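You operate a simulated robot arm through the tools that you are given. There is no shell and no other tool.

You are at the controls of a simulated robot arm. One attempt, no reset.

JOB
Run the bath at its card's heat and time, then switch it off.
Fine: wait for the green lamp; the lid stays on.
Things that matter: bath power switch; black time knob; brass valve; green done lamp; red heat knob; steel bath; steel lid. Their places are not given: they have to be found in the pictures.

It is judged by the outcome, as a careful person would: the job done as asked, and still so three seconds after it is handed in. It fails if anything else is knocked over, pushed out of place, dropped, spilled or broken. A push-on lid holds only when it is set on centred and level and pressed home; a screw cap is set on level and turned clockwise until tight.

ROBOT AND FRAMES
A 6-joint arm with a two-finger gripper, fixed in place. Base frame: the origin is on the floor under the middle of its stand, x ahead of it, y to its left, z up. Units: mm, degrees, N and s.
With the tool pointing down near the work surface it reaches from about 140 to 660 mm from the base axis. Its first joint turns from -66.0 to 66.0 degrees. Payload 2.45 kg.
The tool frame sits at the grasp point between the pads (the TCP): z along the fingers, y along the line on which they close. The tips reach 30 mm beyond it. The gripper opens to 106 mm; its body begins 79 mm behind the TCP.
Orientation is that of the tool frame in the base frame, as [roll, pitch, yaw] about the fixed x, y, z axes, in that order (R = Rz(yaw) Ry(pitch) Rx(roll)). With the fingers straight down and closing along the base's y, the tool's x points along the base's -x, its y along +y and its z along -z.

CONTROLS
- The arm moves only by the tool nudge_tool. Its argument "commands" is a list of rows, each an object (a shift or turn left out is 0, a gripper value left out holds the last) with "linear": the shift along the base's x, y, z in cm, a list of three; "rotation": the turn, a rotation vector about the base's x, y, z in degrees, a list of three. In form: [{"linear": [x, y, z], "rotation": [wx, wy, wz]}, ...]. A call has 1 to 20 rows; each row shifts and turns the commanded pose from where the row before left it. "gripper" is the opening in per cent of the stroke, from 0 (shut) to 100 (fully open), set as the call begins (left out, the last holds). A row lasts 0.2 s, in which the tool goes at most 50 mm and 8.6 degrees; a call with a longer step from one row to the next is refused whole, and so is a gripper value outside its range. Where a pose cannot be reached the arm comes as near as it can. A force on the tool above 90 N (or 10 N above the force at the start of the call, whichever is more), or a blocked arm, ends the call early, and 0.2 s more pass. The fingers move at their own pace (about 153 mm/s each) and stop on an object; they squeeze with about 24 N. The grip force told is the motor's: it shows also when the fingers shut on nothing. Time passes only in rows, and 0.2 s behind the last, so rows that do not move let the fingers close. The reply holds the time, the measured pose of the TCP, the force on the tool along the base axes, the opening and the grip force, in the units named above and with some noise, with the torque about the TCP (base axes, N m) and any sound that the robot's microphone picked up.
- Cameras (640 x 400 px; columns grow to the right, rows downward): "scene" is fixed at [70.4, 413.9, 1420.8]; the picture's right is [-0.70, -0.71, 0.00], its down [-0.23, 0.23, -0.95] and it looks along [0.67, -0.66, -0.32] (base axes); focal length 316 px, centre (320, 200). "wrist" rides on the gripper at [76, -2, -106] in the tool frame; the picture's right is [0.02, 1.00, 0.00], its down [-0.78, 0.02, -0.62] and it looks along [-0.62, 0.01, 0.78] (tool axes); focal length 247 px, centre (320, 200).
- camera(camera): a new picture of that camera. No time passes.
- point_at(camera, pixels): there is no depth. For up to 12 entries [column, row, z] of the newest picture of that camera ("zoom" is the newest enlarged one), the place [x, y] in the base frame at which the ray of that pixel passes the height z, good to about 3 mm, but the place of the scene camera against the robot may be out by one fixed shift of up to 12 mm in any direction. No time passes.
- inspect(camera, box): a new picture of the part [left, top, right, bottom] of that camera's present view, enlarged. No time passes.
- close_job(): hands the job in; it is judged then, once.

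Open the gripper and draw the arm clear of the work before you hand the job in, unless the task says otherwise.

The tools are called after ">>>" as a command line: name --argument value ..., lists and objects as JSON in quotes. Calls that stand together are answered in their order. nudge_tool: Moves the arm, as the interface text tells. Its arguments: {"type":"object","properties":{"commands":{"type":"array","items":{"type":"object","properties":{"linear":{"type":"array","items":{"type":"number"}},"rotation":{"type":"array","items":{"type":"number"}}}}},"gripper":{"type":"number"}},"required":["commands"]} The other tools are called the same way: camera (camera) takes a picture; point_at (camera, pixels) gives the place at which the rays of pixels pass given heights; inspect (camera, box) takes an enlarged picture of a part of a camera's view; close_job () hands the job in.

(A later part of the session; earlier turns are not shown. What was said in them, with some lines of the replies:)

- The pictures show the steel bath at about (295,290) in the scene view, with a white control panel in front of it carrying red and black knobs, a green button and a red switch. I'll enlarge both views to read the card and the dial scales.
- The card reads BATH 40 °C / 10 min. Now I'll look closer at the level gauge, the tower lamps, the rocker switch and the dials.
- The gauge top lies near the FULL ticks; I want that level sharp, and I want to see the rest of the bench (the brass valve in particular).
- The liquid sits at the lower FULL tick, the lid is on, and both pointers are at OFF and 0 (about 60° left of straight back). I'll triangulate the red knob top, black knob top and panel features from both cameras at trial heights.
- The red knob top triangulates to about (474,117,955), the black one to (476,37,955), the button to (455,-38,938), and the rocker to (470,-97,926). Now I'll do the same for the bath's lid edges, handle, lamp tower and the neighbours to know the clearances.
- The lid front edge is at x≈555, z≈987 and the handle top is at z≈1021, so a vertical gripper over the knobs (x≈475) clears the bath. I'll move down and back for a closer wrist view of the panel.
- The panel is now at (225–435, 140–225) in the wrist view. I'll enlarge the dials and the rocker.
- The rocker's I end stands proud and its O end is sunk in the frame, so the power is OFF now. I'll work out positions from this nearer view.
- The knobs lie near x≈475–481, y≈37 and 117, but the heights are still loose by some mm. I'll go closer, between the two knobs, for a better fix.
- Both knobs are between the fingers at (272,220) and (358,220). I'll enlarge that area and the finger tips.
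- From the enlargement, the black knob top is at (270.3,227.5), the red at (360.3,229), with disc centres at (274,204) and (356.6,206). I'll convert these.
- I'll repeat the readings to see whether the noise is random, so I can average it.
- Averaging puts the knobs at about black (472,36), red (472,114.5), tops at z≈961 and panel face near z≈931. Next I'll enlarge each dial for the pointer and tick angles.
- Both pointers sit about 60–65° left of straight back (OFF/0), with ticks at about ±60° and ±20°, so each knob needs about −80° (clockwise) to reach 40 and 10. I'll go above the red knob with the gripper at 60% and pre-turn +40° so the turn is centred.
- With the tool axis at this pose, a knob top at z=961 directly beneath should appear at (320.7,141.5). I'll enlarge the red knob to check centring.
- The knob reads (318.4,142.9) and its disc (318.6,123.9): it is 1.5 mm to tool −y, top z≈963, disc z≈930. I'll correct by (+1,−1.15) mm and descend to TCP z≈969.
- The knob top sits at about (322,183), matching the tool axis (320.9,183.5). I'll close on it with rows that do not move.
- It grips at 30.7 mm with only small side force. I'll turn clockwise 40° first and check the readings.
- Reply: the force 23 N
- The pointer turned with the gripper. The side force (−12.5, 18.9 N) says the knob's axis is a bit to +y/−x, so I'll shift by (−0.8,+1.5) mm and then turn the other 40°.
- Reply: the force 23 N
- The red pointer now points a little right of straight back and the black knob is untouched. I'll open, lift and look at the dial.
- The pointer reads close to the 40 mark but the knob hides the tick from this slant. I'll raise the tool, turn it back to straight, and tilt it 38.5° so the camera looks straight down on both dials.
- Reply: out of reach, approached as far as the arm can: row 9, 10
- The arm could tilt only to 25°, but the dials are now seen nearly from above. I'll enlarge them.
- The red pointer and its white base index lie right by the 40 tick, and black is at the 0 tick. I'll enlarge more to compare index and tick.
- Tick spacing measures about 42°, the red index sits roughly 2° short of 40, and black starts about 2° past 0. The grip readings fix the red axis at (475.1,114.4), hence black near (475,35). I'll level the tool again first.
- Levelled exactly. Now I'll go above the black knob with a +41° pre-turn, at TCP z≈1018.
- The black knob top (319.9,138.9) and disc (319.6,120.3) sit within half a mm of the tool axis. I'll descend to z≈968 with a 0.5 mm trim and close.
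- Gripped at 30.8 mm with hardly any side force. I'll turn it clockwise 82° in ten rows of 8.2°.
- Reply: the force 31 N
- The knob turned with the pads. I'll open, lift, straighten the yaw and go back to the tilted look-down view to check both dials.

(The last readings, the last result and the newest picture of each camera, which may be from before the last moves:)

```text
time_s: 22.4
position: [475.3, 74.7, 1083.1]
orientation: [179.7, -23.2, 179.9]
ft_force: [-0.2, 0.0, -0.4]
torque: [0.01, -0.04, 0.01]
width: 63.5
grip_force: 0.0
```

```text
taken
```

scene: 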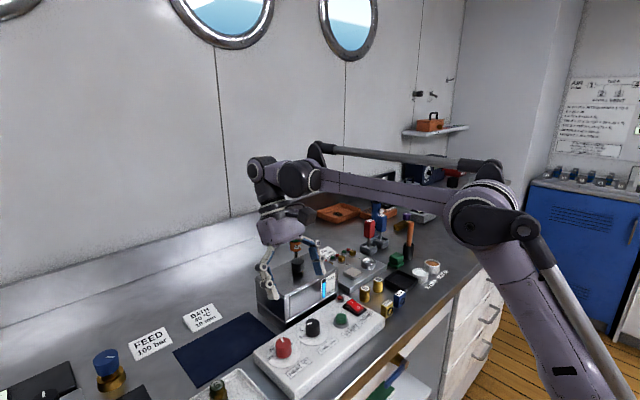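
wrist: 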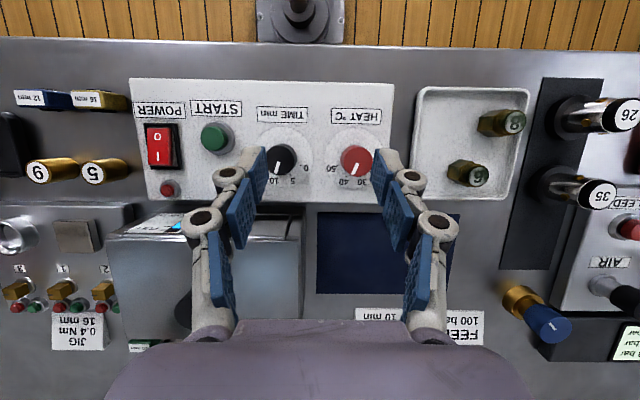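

Both dials show at (281,160) and (356,160). I'll enlarge the index marks.

>>> inspect --camera "wrist" --box '[264, 164, 296, 184]'

>>> inspect --camera "wrist" --box '[335, 164, 367, 184]'

>>> inspect --camera "wrist" --box '[248, 130, 392, 194]'

```text
16.00 times, centred on (280, 174) of wrist
```

zoom: 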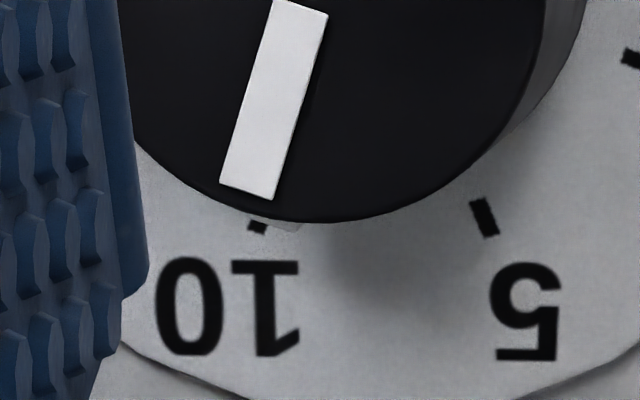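

```text
16.00 times, centred on (351, 174) of wrist
```

zoom: 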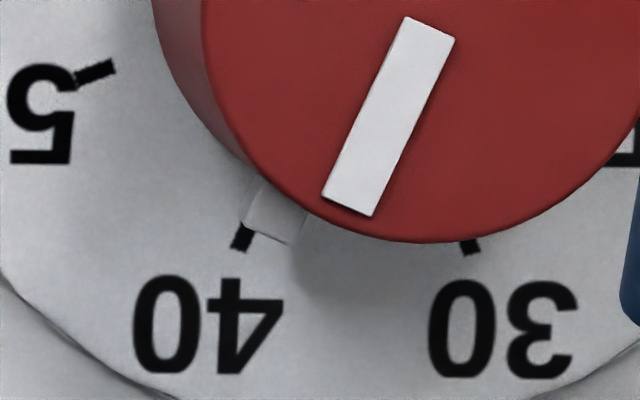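

```text
4.44 times, centred on (320, 162) of wrist
```

zoom: 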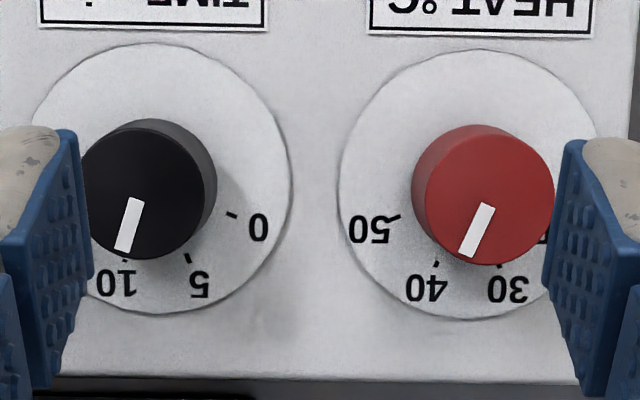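

The marks look about 44–45° apart, so the black knob is some 5° short of 10 and the red about 2° short of 40. I'll level the tool and go back over the black knob for a small trim, centred on (475.0,35.2).

>>> nudge_tool --commands '[{"rotation": [0, -7.7, 0]}, {"rotation": [0, -7.7, 0]}, {"rotation": [0, -7.7, 0]}, {"linear": [0, -1.32, -2.17], "rotation": [0, 0, 2.5]}, {"linear": [0, -1.32, -2.17]}, {"linear": [0, -1.31, -2.17]}, {}]'

>>> inspect --camera "wrist" --box '[270, 75, 370, 175]'

```text
time_s: 24.0
position: [475.2, 35.1, 1018.1]
orientation: [179.9, 0.1, -177.6]
ft_force: [-0.5, -0.8, -1.6]
torque: [-0.04, 0.01, 0.02]
width: 63.6
grip_force: 0.1
```

```text
4.00 times, centred on (320, 125) of wrist
```

zoom: 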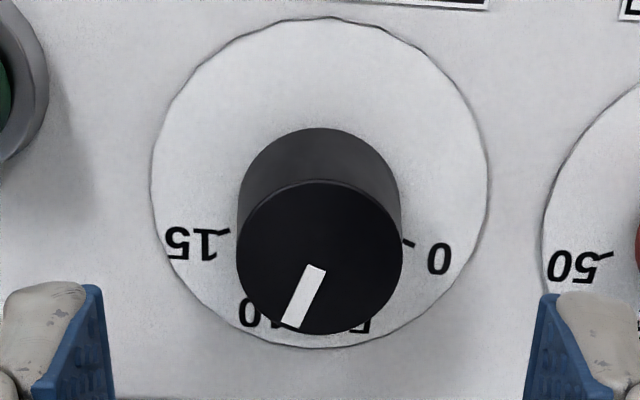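

This straight view gives the black pointer at about −17°, with the 10 tick at −21.7°, so a trim of about −4.8° is due. I'll descend onto the knob and close.

>>> nudge_tool --commands '[{"linear": [0, 0, -1.3]}, {"linear": [0, 0, -1.3]}, {"linear": [0, 0, -1.3]}, {"linear": [0, 0, -1.1]}, {}]'

>>> nudge_tool --commands '[{}, {}, {}]' --gripper 0

>>> nudge_tool --commands '[{"rotation": [0, 0, -2.4]}, {"rotation": [0, 0, -2.4]}, {}, {}]'

```text
time_s: 25.2
position: [475.7, 33.7, 967.1]
orientation: [179.8, 0.0, -177.4]
ft_force: [0.3, 0.1, 1.0]
torque: [0.0, -0.02, -0.01]
width: 63.7
grip_force: 0.0
```

```text
time_s: 26.0
position: [474.7, 34.3, 969.1]
orientation: [179.8, 0.1, -177.4]
ft_force: [0.1, 3.9, 6.4]
torque: [0.15, 0.13, -0.02]
width: 30.9
grip_force: 45.3
```

```text
time_s: 27.0
position: [474.2, 34.2, 969.0]
orientation: [179.8, -0.1, 177.6]
ft_force: [-4.7, 0.1, 10.4]
torque: [-0.06, 0.04, 0.04]
width: 30.7
grip_force: 44.4
```

The trim went through with low forces. I'll release, lift and take a level close view of the black dial.

>>> nudge_tool --commands '[{}, {}, {"linear": [0, 0, 2.5]}, {"linear": [0, 0, 2.5]}, {"linear": [0, 0, 2], "rotation": [0, 0, 2.4]}, {}]' --gripper 60

>>> inspect --camera "wrist" --box '[270, 65, 370, 165]'

```text
time_s: 28.4
position: [474.1, 33.8, 1040.0]
orientation: [179.8, 0.1, -179.9]
ft_force: [0.1, 0.8, 0.1]
torque: [0.0, 0.0, 0.01]
width: 63.6
grip_force: 0.0
```

```text
4.00 times, centred on (320, 115) of wrist
```

zoom: 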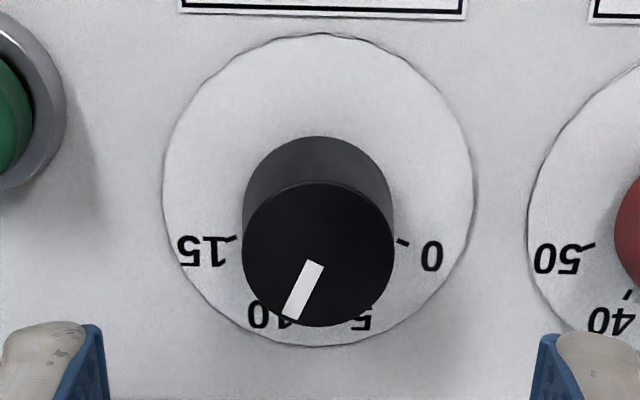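

The black pointer now reads about −21°, right on the 10 tick. I'll confirm both dials once more from the tilted view.

>>> nudge_tool --commands '[{"linear": [0, 1.4, 1.5], "rotation": [0, 7.7, 0]}, {"linear": [0, 1.4, 1.5], "rotation": [0, 7.7, 0]}, {"linear": [0, 1.4, 1.4], "rotation": [0, 7.7, 0]}, {}]' --gripper 100

>>> inspect --camera "wrist" --box '[248, 130, 392, 194]'

>>> inspect --camera "wrist" --box '[264, 164, 296, 184]'

>>> inspect --camera "wrist" --box '[335, 164, 367, 184]'

```text
time_s: 29.4
position: [475.4, 76.8, 1082.1]
orientation: [179.7, -23.1, -179.9]
ft_force: [-0.1, -0.3, 0.3]
torque: [-0.03, 0.03, -0.02]
width: 106.1
grip_force: 0.0
```

```text
4.44 times, centred on (320, 162) of wrist
```

zoom: 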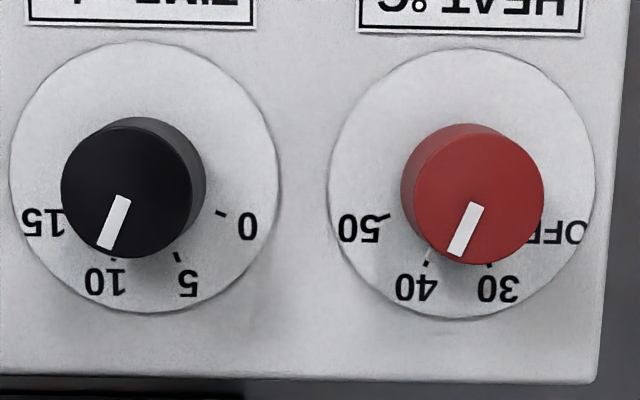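

```text
16.00 times, centred on (280, 174) of wrist
```

zoom: 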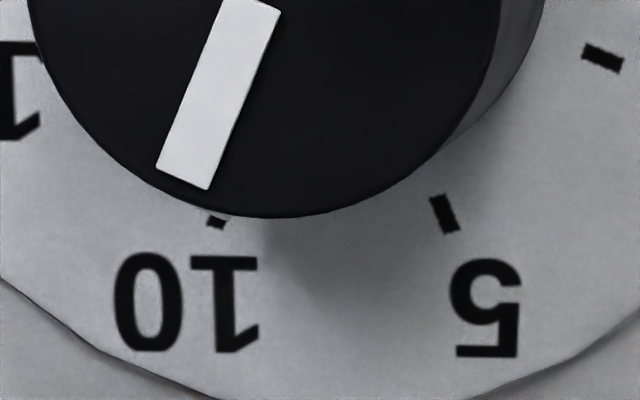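

```text
16.00 times, centred on (351, 174) of wrist
```

zoom: 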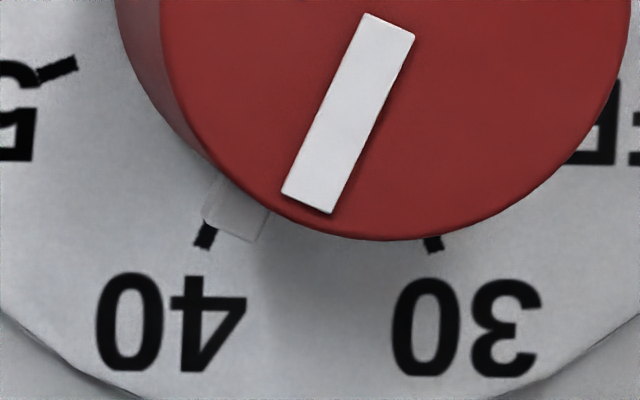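

Both pointers now stand at about −22°, on 40 and 10. Next is the power rocker; I'll look at it and the fingertips from here.

>>> camera --camera "wrist"

>>> inspect --camera "wrist" --box '[125, 90, 253, 210]'

```text
taken
```

wrist: 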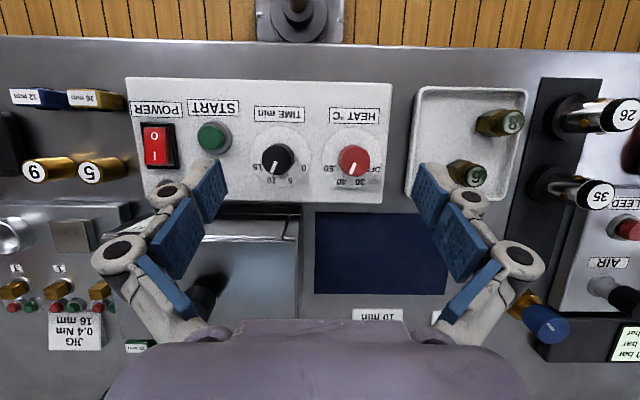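

```text
3.33 times, centred on (189, 150) of wrist
```

zoom: 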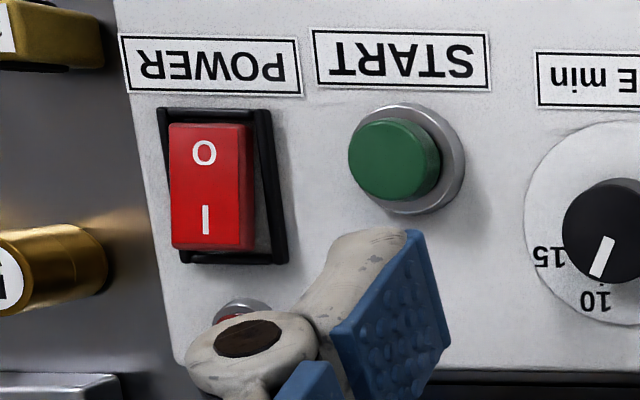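

The rocker spans x≈445–484 at y≈−97 (pivot near 464), the I end at the back; the button is at (455,−37) and the pilot lamp at x≈505. I'll level, close the gripper and move over the I end, staying high, to see the closed tip's footprint.

>>> nudge_tool --commands '[{"rotation": [0, -7.7, 0]}, {"rotation": [0, -7.7, 0]}, {"rotation": [0, -7.7, 0]}, {"linear": [0.1, -4.3, 0]}, {"linear": [0.1, -4.3, 0]}, {"linear": [0.1, -4.3, -2]}, {"linear": [0.1, -4.3, -2]}, {"linear": [0, 0, -2]}, {}]' --gripper 0

>>> camera --camera "wrist"

>>> inspect --camera "scene" --box '[280, 250, 440, 350]'

```text
time_s: 31.4
position: [478.8, -94.4, 1022.0]
orientation: [179.9, 0.0, -179.9]
ft_force: [0.0, 0.5, 0.0]
torque: [-0.03, 0.04, -0.01]
width: 0.4
grip_force: 24.1
```

```text
taken
```

wrist: 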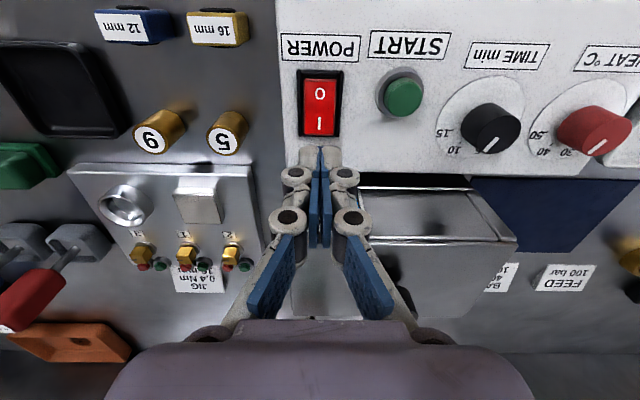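

```text
4.00 times, centred on (360, 300) of scene
```

zoom: 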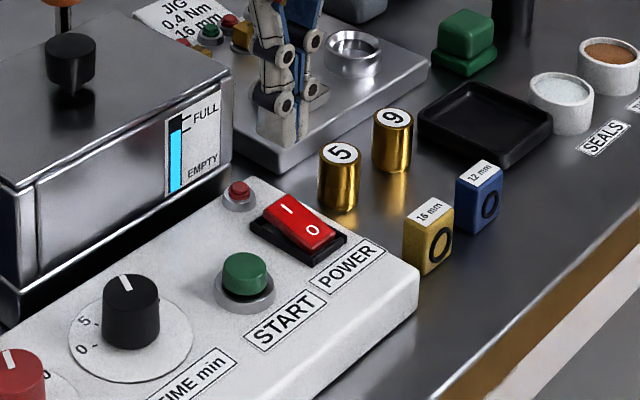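

>>> inspect --camera "wrist" --box '[260, 55, 380, 215]'

```text
2.50 times, centred on (320, 135) of wrist
```

zoom: 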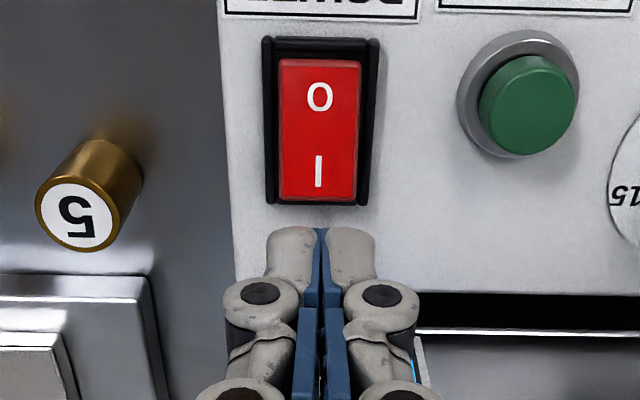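

The closed tips are about 27 mm wide, centred on the 24 mm rocker, and the I edge is at x≈483. I'll shift to x≈482, y≈−95.5 and lower to z≈984, just above the raised I end.

>>> nudge_tool --commands '[{"linear": [0.32, -0.1, -1.3]}, {"linear": [0, 0, -1.3]}, {"linear": [0, 0, -1.2]}, {}]'

>>> inspect --camera "wrist" --box '[260, 85, 380, 205]'

>>> inspect --camera "scene" --box '[310, 260, 410, 330]'

```text
time_s: 32.4
position: [482.5, -95.5, 983.0]
orientation: [179.7, 0.0, -179.9]
ft_force: [0.4, 0.1, -0.6]
torque: [0.0, 0.01, -0.01]
width: 0.0
grip_force: 23.8
```

```text
3.33 times, centred on (320, 145) of wrist
```

zoom: 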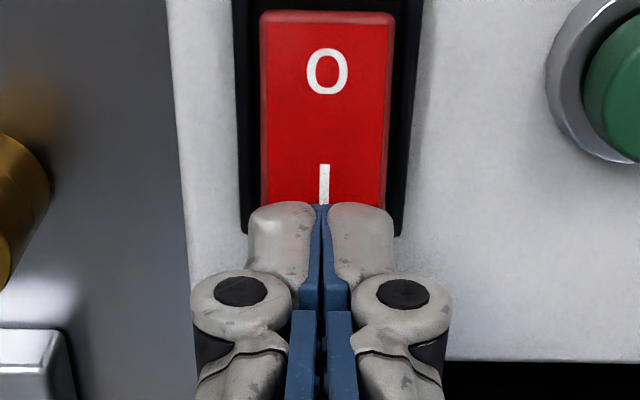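

```text
5.71 times, centred on (360, 295) of scene
```

zoom: 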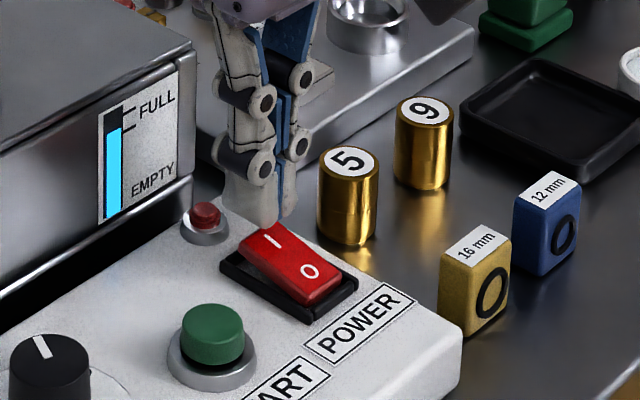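

The closed tips hang just above the I end. I'll lower in 2 mm rows and watch the force.

>>> nudge_tool --commands '[{"linear": [0, 0, -0.2]}, {"linear": [0, 0, -0.2]}, {"linear": [0, 0, -0.2]}, {"linear": [0, 0, -0.2]}, {}]'

>>> inspect --camera "scene" --box '[310, 260, 410, 330]'

```text
time_s: 33.6
position: [480.9, -95.0, 975.7]
orientation: [179.9, -0.1, -179.9]
ft_force: [-0.4, 0.5, 0.4]
torque: [0.01, 0.01, 0.0]
width: 0.1
grip_force: 24.1
```

```text
5.71 times, centred on (360, 295) of scene
```

zoom: 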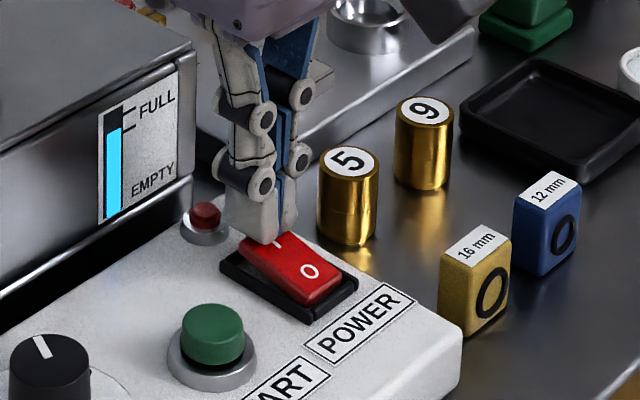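

No contact force yet at z=975.7. I'll go on down in 1.5 mm rows.

>>> nudge_tool --commands '[{"linear": [0, 0, -0.15]}, {"linear": [0, 0, -0.15]}, {"linear": [0, 0, -0.15]}, {}]'

>>> inspect --camera "scene" --box '[310, 260, 410, 330]'

```text
time_s: 34.6
position: [482.6, -95.7, 971.4]
orientation: [179.8, 0.0, -179.9]
ft_force: [0.3, 0.0, 0.2]
torque: [-0.01, -0.01, 0.0]
width: 0.0
grip_force: 28.4
```

```text
5.71 times, centred on (360, 295) of scene
```

zoom: 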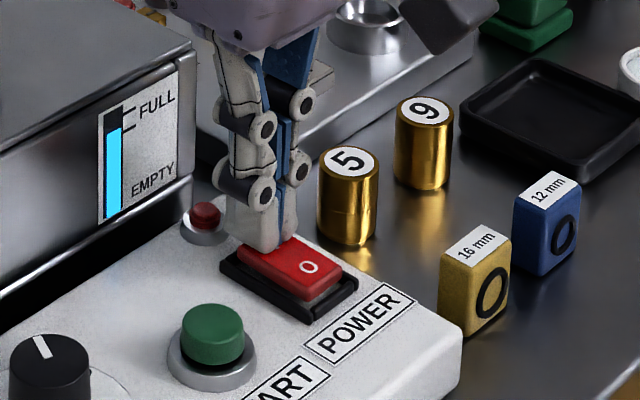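

The O end has risen and the force is nil, so the rocker has moved. I'll lift and check the rocker and the pilot lamp.

>>> nudge_tool --commands '[{"linear": [0, 0, 1.5]}, {"linear": [0, 0, 2.5]}, {}]'

>>> inspect --camera "scene" --box '[310, 260, 410, 330]'

>>> camera --camera "scene"

>>> camera --camera "wrist"

```text
time_s: 35.4
position: [482.3, -96.2, 1011.4]
orientation: [179.8, 0.1, -179.9]
ft_force: [0.4, 0.2, 0.8]
torque: [0.0, 0.0, 0.03]
width: 0.0
grip_force: 28.6
```

```text
5.71 times, centred on (360, 295) of scene
```

zoom: 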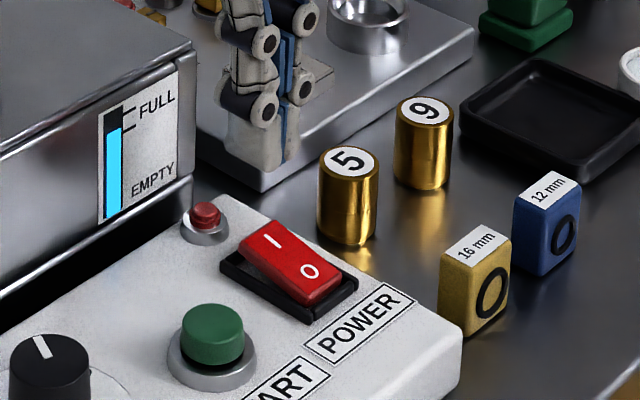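

```text
taken
```

scene: 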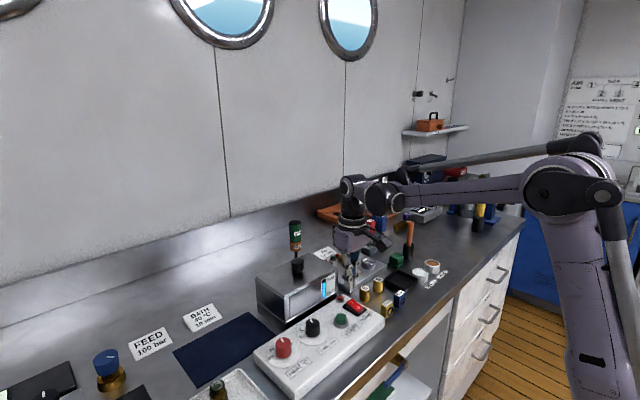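

```text
taken
```

wrist: 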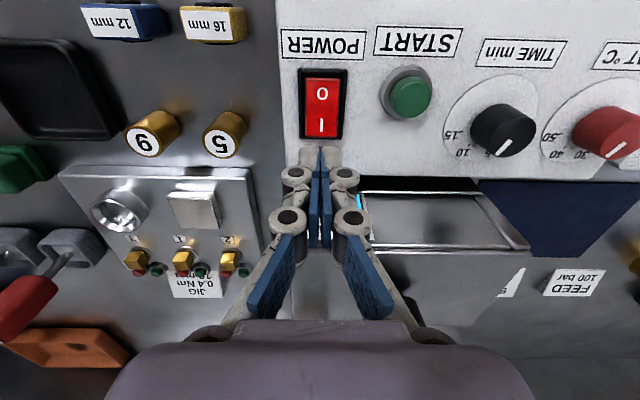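

The rocker sprang back to O: it was only level at z=971.4. I'll press again and deeper, watching the force.

>>> nudge_tool --commands '[{"linear": [0, 0, -2.0]}, {"linear": [0, 0, -1.6]}, {"linear": [0, 0, -0.2]}, {"linear": [0, 0, -0.2]}, {"linear": [0, 0, -0.2]}, {"linear": [0, 0, -0.15]}, {}]'

>>> inspect --camera "scene" --box '[310, 260, 410, 330]'

```text
time_s: 37.0
position: [482.5, -94.8, 968.3]
orientation: [179.8, -0.1, -179.9]
ft_force: [1.9, -0.2, 28.1]
torque: [-0.02, 0.26, 0.05]
width: 6.1
grip_force: 28.8
heard: click
```

```text
5.71 times, centred on (360, 295) of scene
```

zoom: 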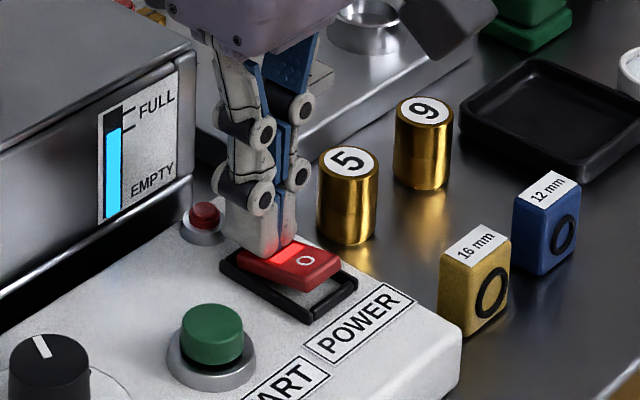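

A click was heard and the rocker glows, with its O end up. I'll lift off and confirm.

>>> nudge_tool --commands '[{"linear": [0, 0, 1.0]}, {"linear": [0, 0, 2.5]}, {"linear": [0, 0, 1.0]}, {}]'

>>> inspect --camera "scene" --box '[240, 210, 410, 330]'

>>> camera --camera "wrist"

```text
time_s: 38.0
position: [481.2, -94.6, 1013.7]
orientation: [179.8, 0.1, -179.8]
ft_force: [0.1, 1.1, -0.5]
torque: [0.0, -0.01, -0.03]
width: 0.1
grip_force: 28.4
```

```text
3.33 times, centred on (325, 270) of scene
```

zoom: 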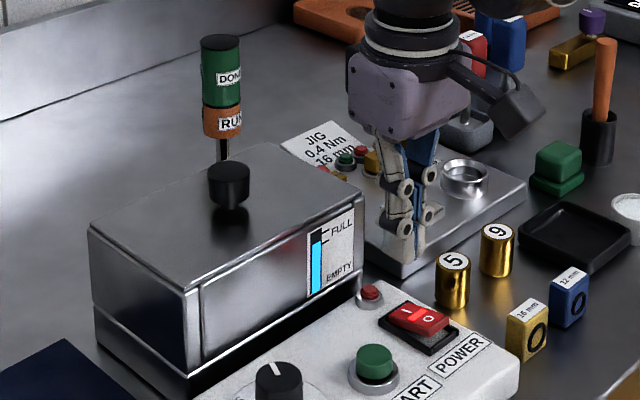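

```text
taken
```

wrist: 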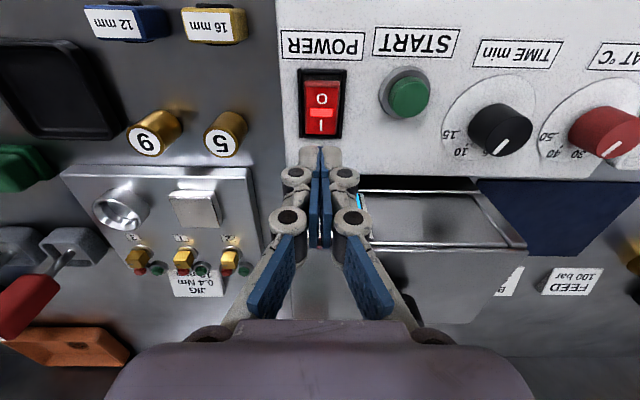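

The power is on (rocker lit red). Next I'll go above the green START button at about (455,−36) and check alignment.

>>> nudge_tool --commands '[{"linear": [-1.3, 2.9, 0]}, {"linear": [-1.3, 2.9, 0]}, {}]'

>>> inspect --camera "wrist" --box '[260, 75, 380, 195]'

>>> inspect --camera "scene" --box '[290, 260, 390, 340]'

```text
time_s: 38.8
position: [456.2, -37.0, 1014.8]
orientation: [179.8, 0.1, -179.9]
ft_force: [-0.1, -0.5, -0.1]
torque: [0.01, 0.02, 0.02]
width: 0.0
grip_force: 29.2
```

```text
3.33 times, centred on (320, 135) of wrist
```

zoom: 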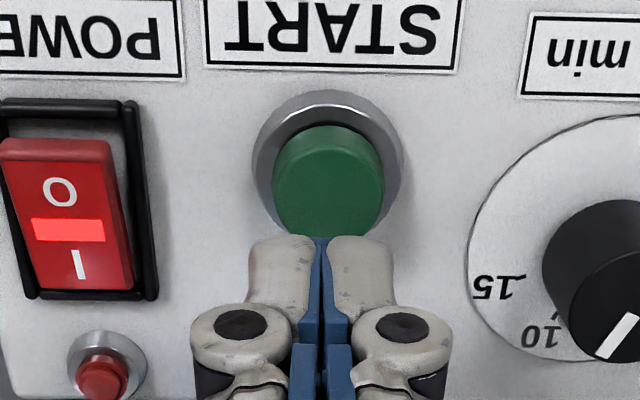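

```text
5.00 times, centred on (340, 300) of scene
```

zoom: 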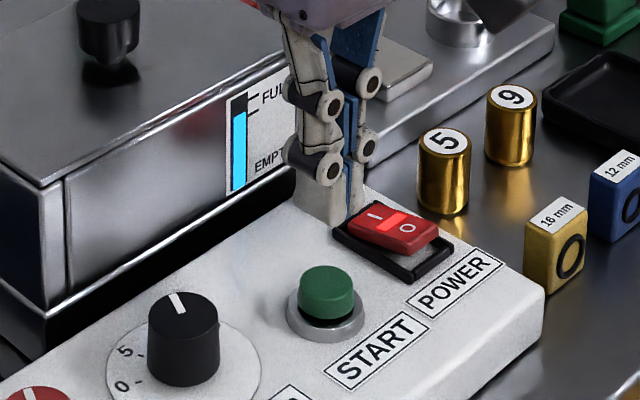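

The button top centre (322.4,131) is within 1.5 mm of the tool axis. I'll trim y by +1 mm, descend, and press in small rows.

>>> nudge_tool --commands '[{"linear": [0, 0.1, -1.8]}, {"linear": [0, 0, -1.6]}, {"linear": [0, 0, -0.3]}, {"linear": [0, 0, -0.2]}, {"linear": [0, 0, -0.2]}, {}]'

>>> inspect --camera "scene" --box '[240, 210, 410, 330]'

```text
time_s: 40.2
position: [455.8, -36.9, 972.6]
orientation: [179.8, 0.0, -179.9]
ft_force: [-0.7, 2.1, 2.7]
torque: [0.04, 0.0, 0.0]
width: 6.0
grip_force: 28.9
heard: click
```

```text
3.33 times, centred on (325, 270) of scene
```

zoom: 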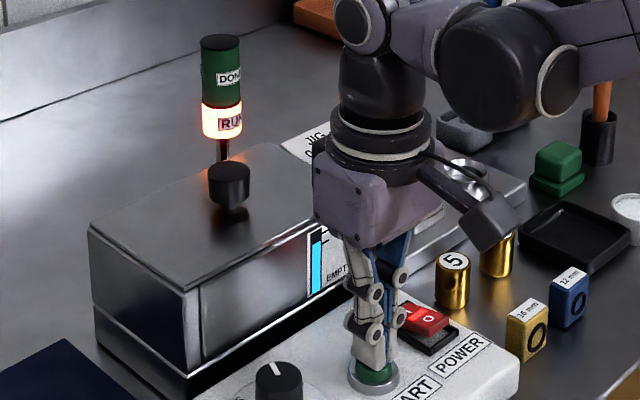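

A click, and the amber RUN lamp is lit. I'll lift off the button and move to a waiting place over the rocker's O end, keeping high.

>>> nudge_tool --commands '[{"linear": [0, 0, 1.5]}, {"linear": [0, 0, 2.8]}, {"linear": [-0.5, -2.9, 0]}, {"linear": [-0.4, -3.0, 0]}, {}, {}, {}, {}, {}]'

>>> inspect --camera "scene" --box '[240, 210, 410, 330]'

>>> inspect --camera "wrist" --box '[260, 75, 380, 195]'

```text
time_s: 42.2
position: [446.3, -94.9, 1015.7]
orientation: [179.8, 0.1, -179.8]
ft_force: [-0.5, -0.6, -0.5]
torque: [0.01, -0.03, 0.02]
width: 0.3
grip_force: 28.7
```

```text
3.33 times, centred on (325, 270) of scene
```

zoom: 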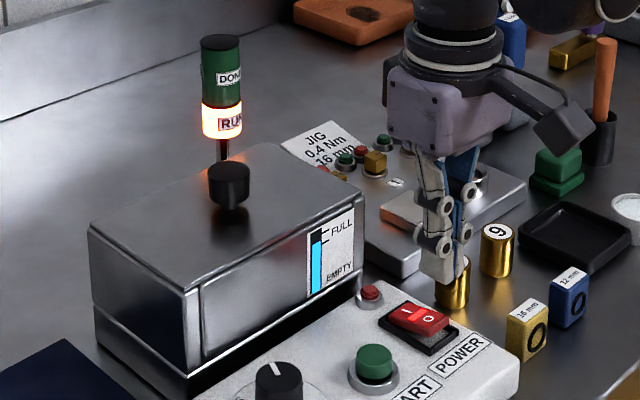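

```text
3.33 times, centred on (320, 135) of wrist
```

zoom: 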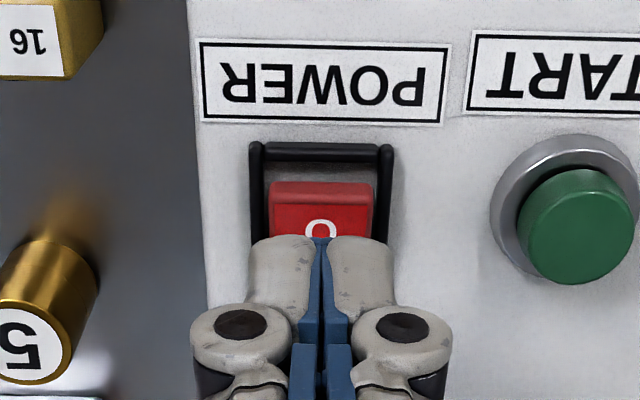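

RUN stays lit and the arm holds above the O end. I'll let time pass and watch the tower.

>>> nudge_tool --commands '[{}, {}, {}, {}, {}, {}, {}, {}, {}, {}, {}, {}, {}, {}, {}]'

>>> inspect --camera "scene" --box '[240, 210, 410, 330]'

```text
time_s: 45.4
position: [447.3, -96.0, 1014.6]
orientation: [179.8, -0.1, -179.8]
ft_force: [-0.4, -0.8, 0.4]
torque: [0.03, 0.03, 0.02]
width: 0.0
grip_force: 28.0
```

```text
3.33 times, centred on (325, 270) of scene
```

zoom: 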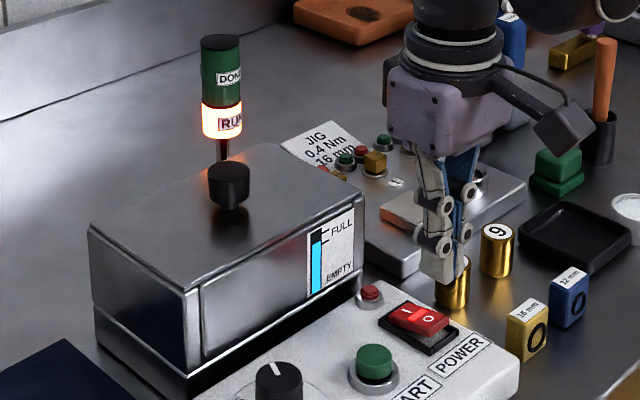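

The tower still shows amber RUN. I'll wait another 4 s.

>>> nudge_tool --commands '[{}, {}, {}, {}, {}, {}, {}, {}, {}, {}, {}, {}, {}, {}, {}, {}, {}, {}, {}, {}]'

>>> inspect --camera "scene" --box '[240, 210, 410, 330]'

```text
time_s: 49.6
position: [447.0, -96.1, 1014.9]
orientation: [179.8, 0.0, -179.9]
ft_force: [0.0, 0.0, -1.2]
torque: [0.02, 0.01, 0.01]
width: 0.0
grip_force: 28.5
```

```text
3.33 times, centred on (325, 270) of scene
```

zoom: 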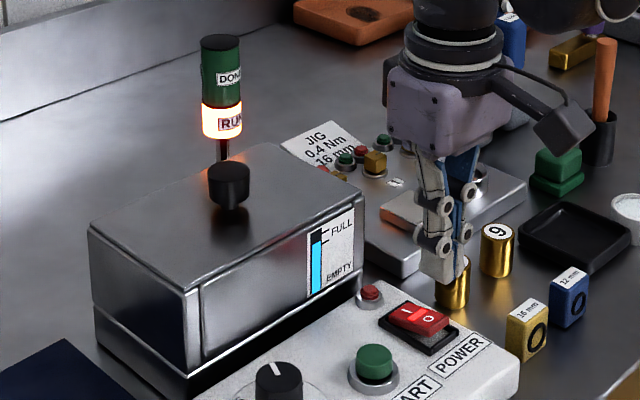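

Still RUN, with DONE dark. I'll keep waiting in 4 s steps.

>>> nudge_tool --commands '[{}, {}, {}, {}, {}, {}, {}, {}, {}, {}, {}, {}, {}, {}, {}, {}, {}, {}, {}, {}]'

>>> inspect --camera "scene" --box '[240, 210, 410, 330]'

```text
time_s: 53.8
position: [447.9, -94.7, 1014.8]
orientation: [179.8, -0.1, -180.0]
ft_force: [-0.6, 0.8, 0.0]
torque: [-0.02, 0.03, -0.02]
width: 0.0
grip_force: 28.6
```

```text
3.33 times, centred on (325, 270) of scene
```

zoom: 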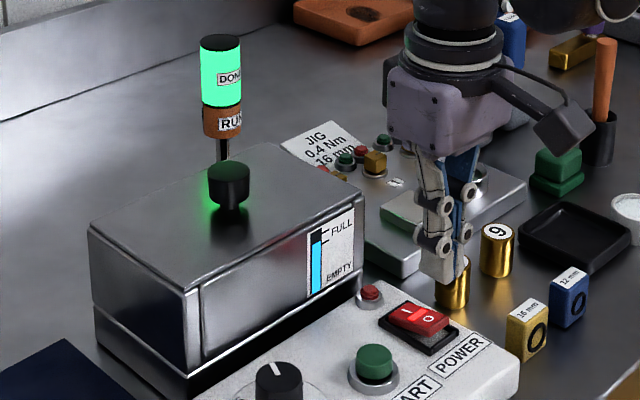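

The green DONE lamp is lit and RUN is out. Now I'll press the rocker's O end, here at x≈447, as before to z≈968.

>>> nudge_tool --commands '[{"linear": [0, 0, -2.0]}, {"linear": [0, 0, -1.6]}, {"linear": [0, 0, -0.3]}, {"linear": [0, 0, -0.2]}, {"linear": [0, 0, -0.2]}, {"linear": [0, 0, -0.2]}, {"linear": [0, 0, -0.15]}, {}]'

>>> inspect --camera "scene" --box '[240, 210, 410, 330]'

```text
time_s: 55.6
position: [447.0, -96.5, 968.3]
orientation: [179.7, -0.1, -179.9]
ft_force: [0.0, 0.5, 19.9]
torque: [-0.01, -0.2, 0.01]
width: 6.0
grip_force: 28.8
heard: click
```

```text
3.33 times, centred on (325, 270) of scene
```

zoom: 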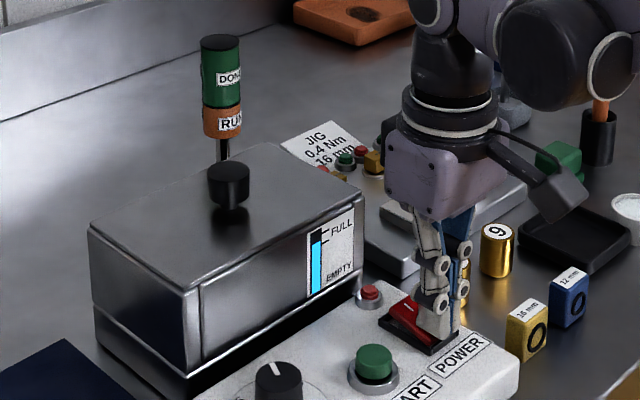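

A click, and the lamps are out: the bath is off. I'll lift, draw the arm back and open the gripper clear of the bench.

>>> nudge_tool --commands '[{"linear": [0, 0, 1.0]}, {"linear": [0, 0, 2.5]}, {"linear": [0, 0, 4.5]}, {"linear": [0, 0, 4.5]}, {"linear": [-1.5, 1.5, 4]}, {"linear": [-1.5, 2.0, 4]}, {"linear": [-1.5, 2.0, 4]}, {}]'

>>> nudge_tool --commands '[{}, {}, {}, {}, {}]' --gripper 100

>>> camera --camera "scene"

>>> inspect --camera "scene" --box '[230, 210, 410, 390]'

>>> camera --camera "wrist"

```text
time_s: 57.4
position: [402.2, -41.5, 1213.4]
orientation: [179.8, 0.0, -179.9]
ft_force: [-0.1, 0.8, 0.6]
torque: [-0.04, -0.03, -0.02]
width: 0.3
grip_force: 28.1
```

```text
time_s: 58.6
position: [402.1, -41.8, 1212.5]
orientation: [179.8, 0.1, -179.9]
ft_force: [-0.2, -0.1, -0.2]
torque: [-0.01, 0.02, -0.01]
width: 105.9
grip_force: 0.1
```

```text
taken
```

scene: 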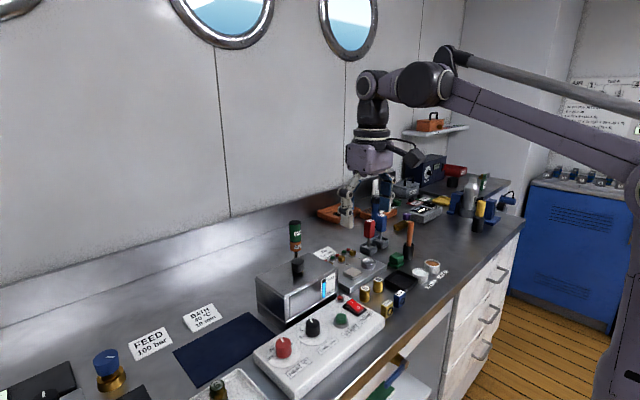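

```text
2.22 times, centred on (320, 300) of scene
```

zoom: 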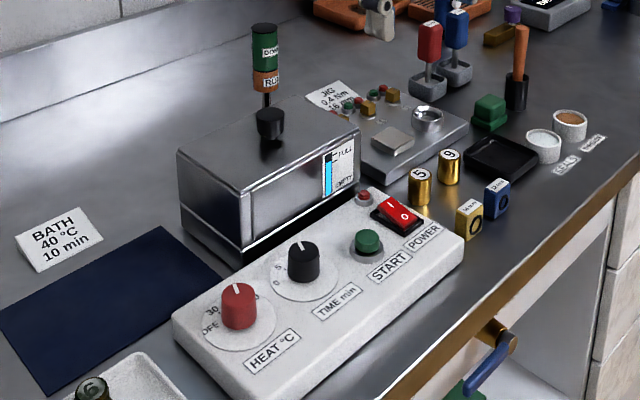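

```text
taken
```

wrist: 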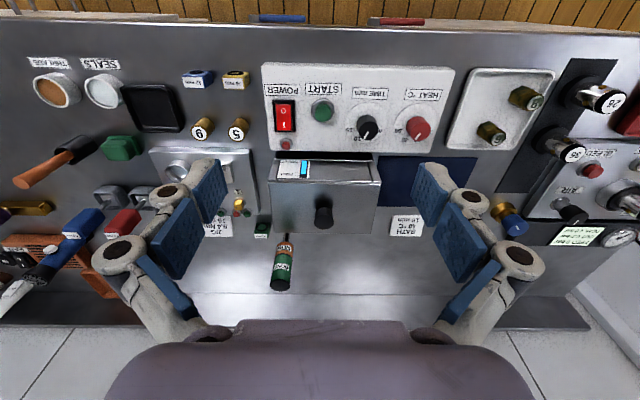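

Everything stands in place and the lid is on. One last close look at the rocker and tower to be sure it stays off.

>>> inspect --camera "scene" --box '[315, 285, 395, 345]'

>>> inspect --camera "wrist" --box '[255, 60, 455, 185]'

```text
6.67 times, centred on (355, 315) of scene
```

zoom: 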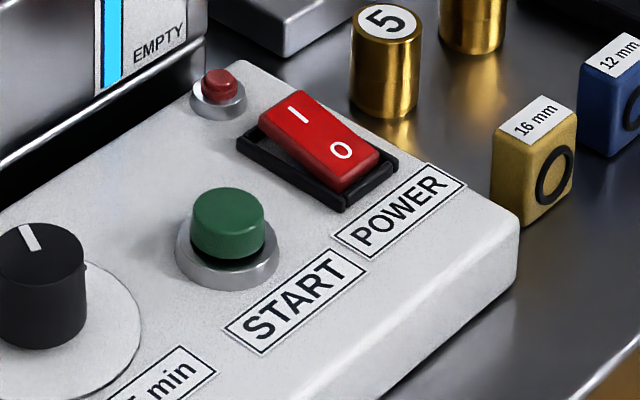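

```text
3.20 times, centred on (355, 122) of wrist
```

zoom: 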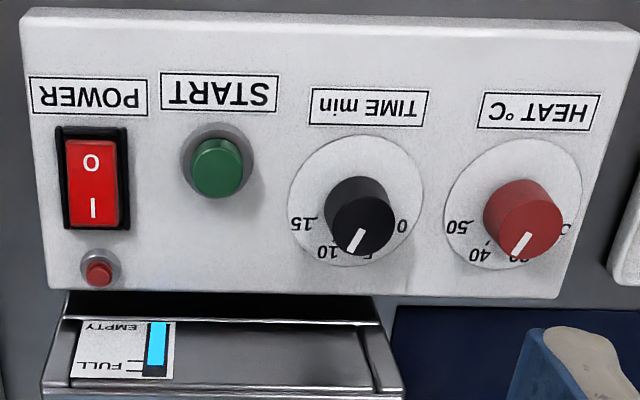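

The rocker is at O and unlit, the dials stand at 40 °C and 10 min, the lid is on, and the arm is clear with the gripper open. I'm handing the job in.

>>> close_job

```text
The job is handed in.
```

The bath ran at its card's settings, 40 °C and 10 min, until the green DONE lamp lit. Then I switched it off.

- **Settings:** both pointers read within about 2–3° of the 40 and 10 marks, where one step on the dial is about 43°. The black time knob needed a second small turn to get there.
- **Power:** my first press on the power switch was too light and it sprang back. The second press clicked and the switch lit.
- **Run:** START lit the amber RUN lamp. The green lamp came on after roughly 10–13 seconds of simulated time.
- **End state:** the switch is at O and unlit, and both lamps are out. The lid stayed on throughout, and nothing else on the bench looks moved. The arm is clear with the gripper open.

I left the two knobs at 40 and 10, since the job only asked for the bath to be switched off.
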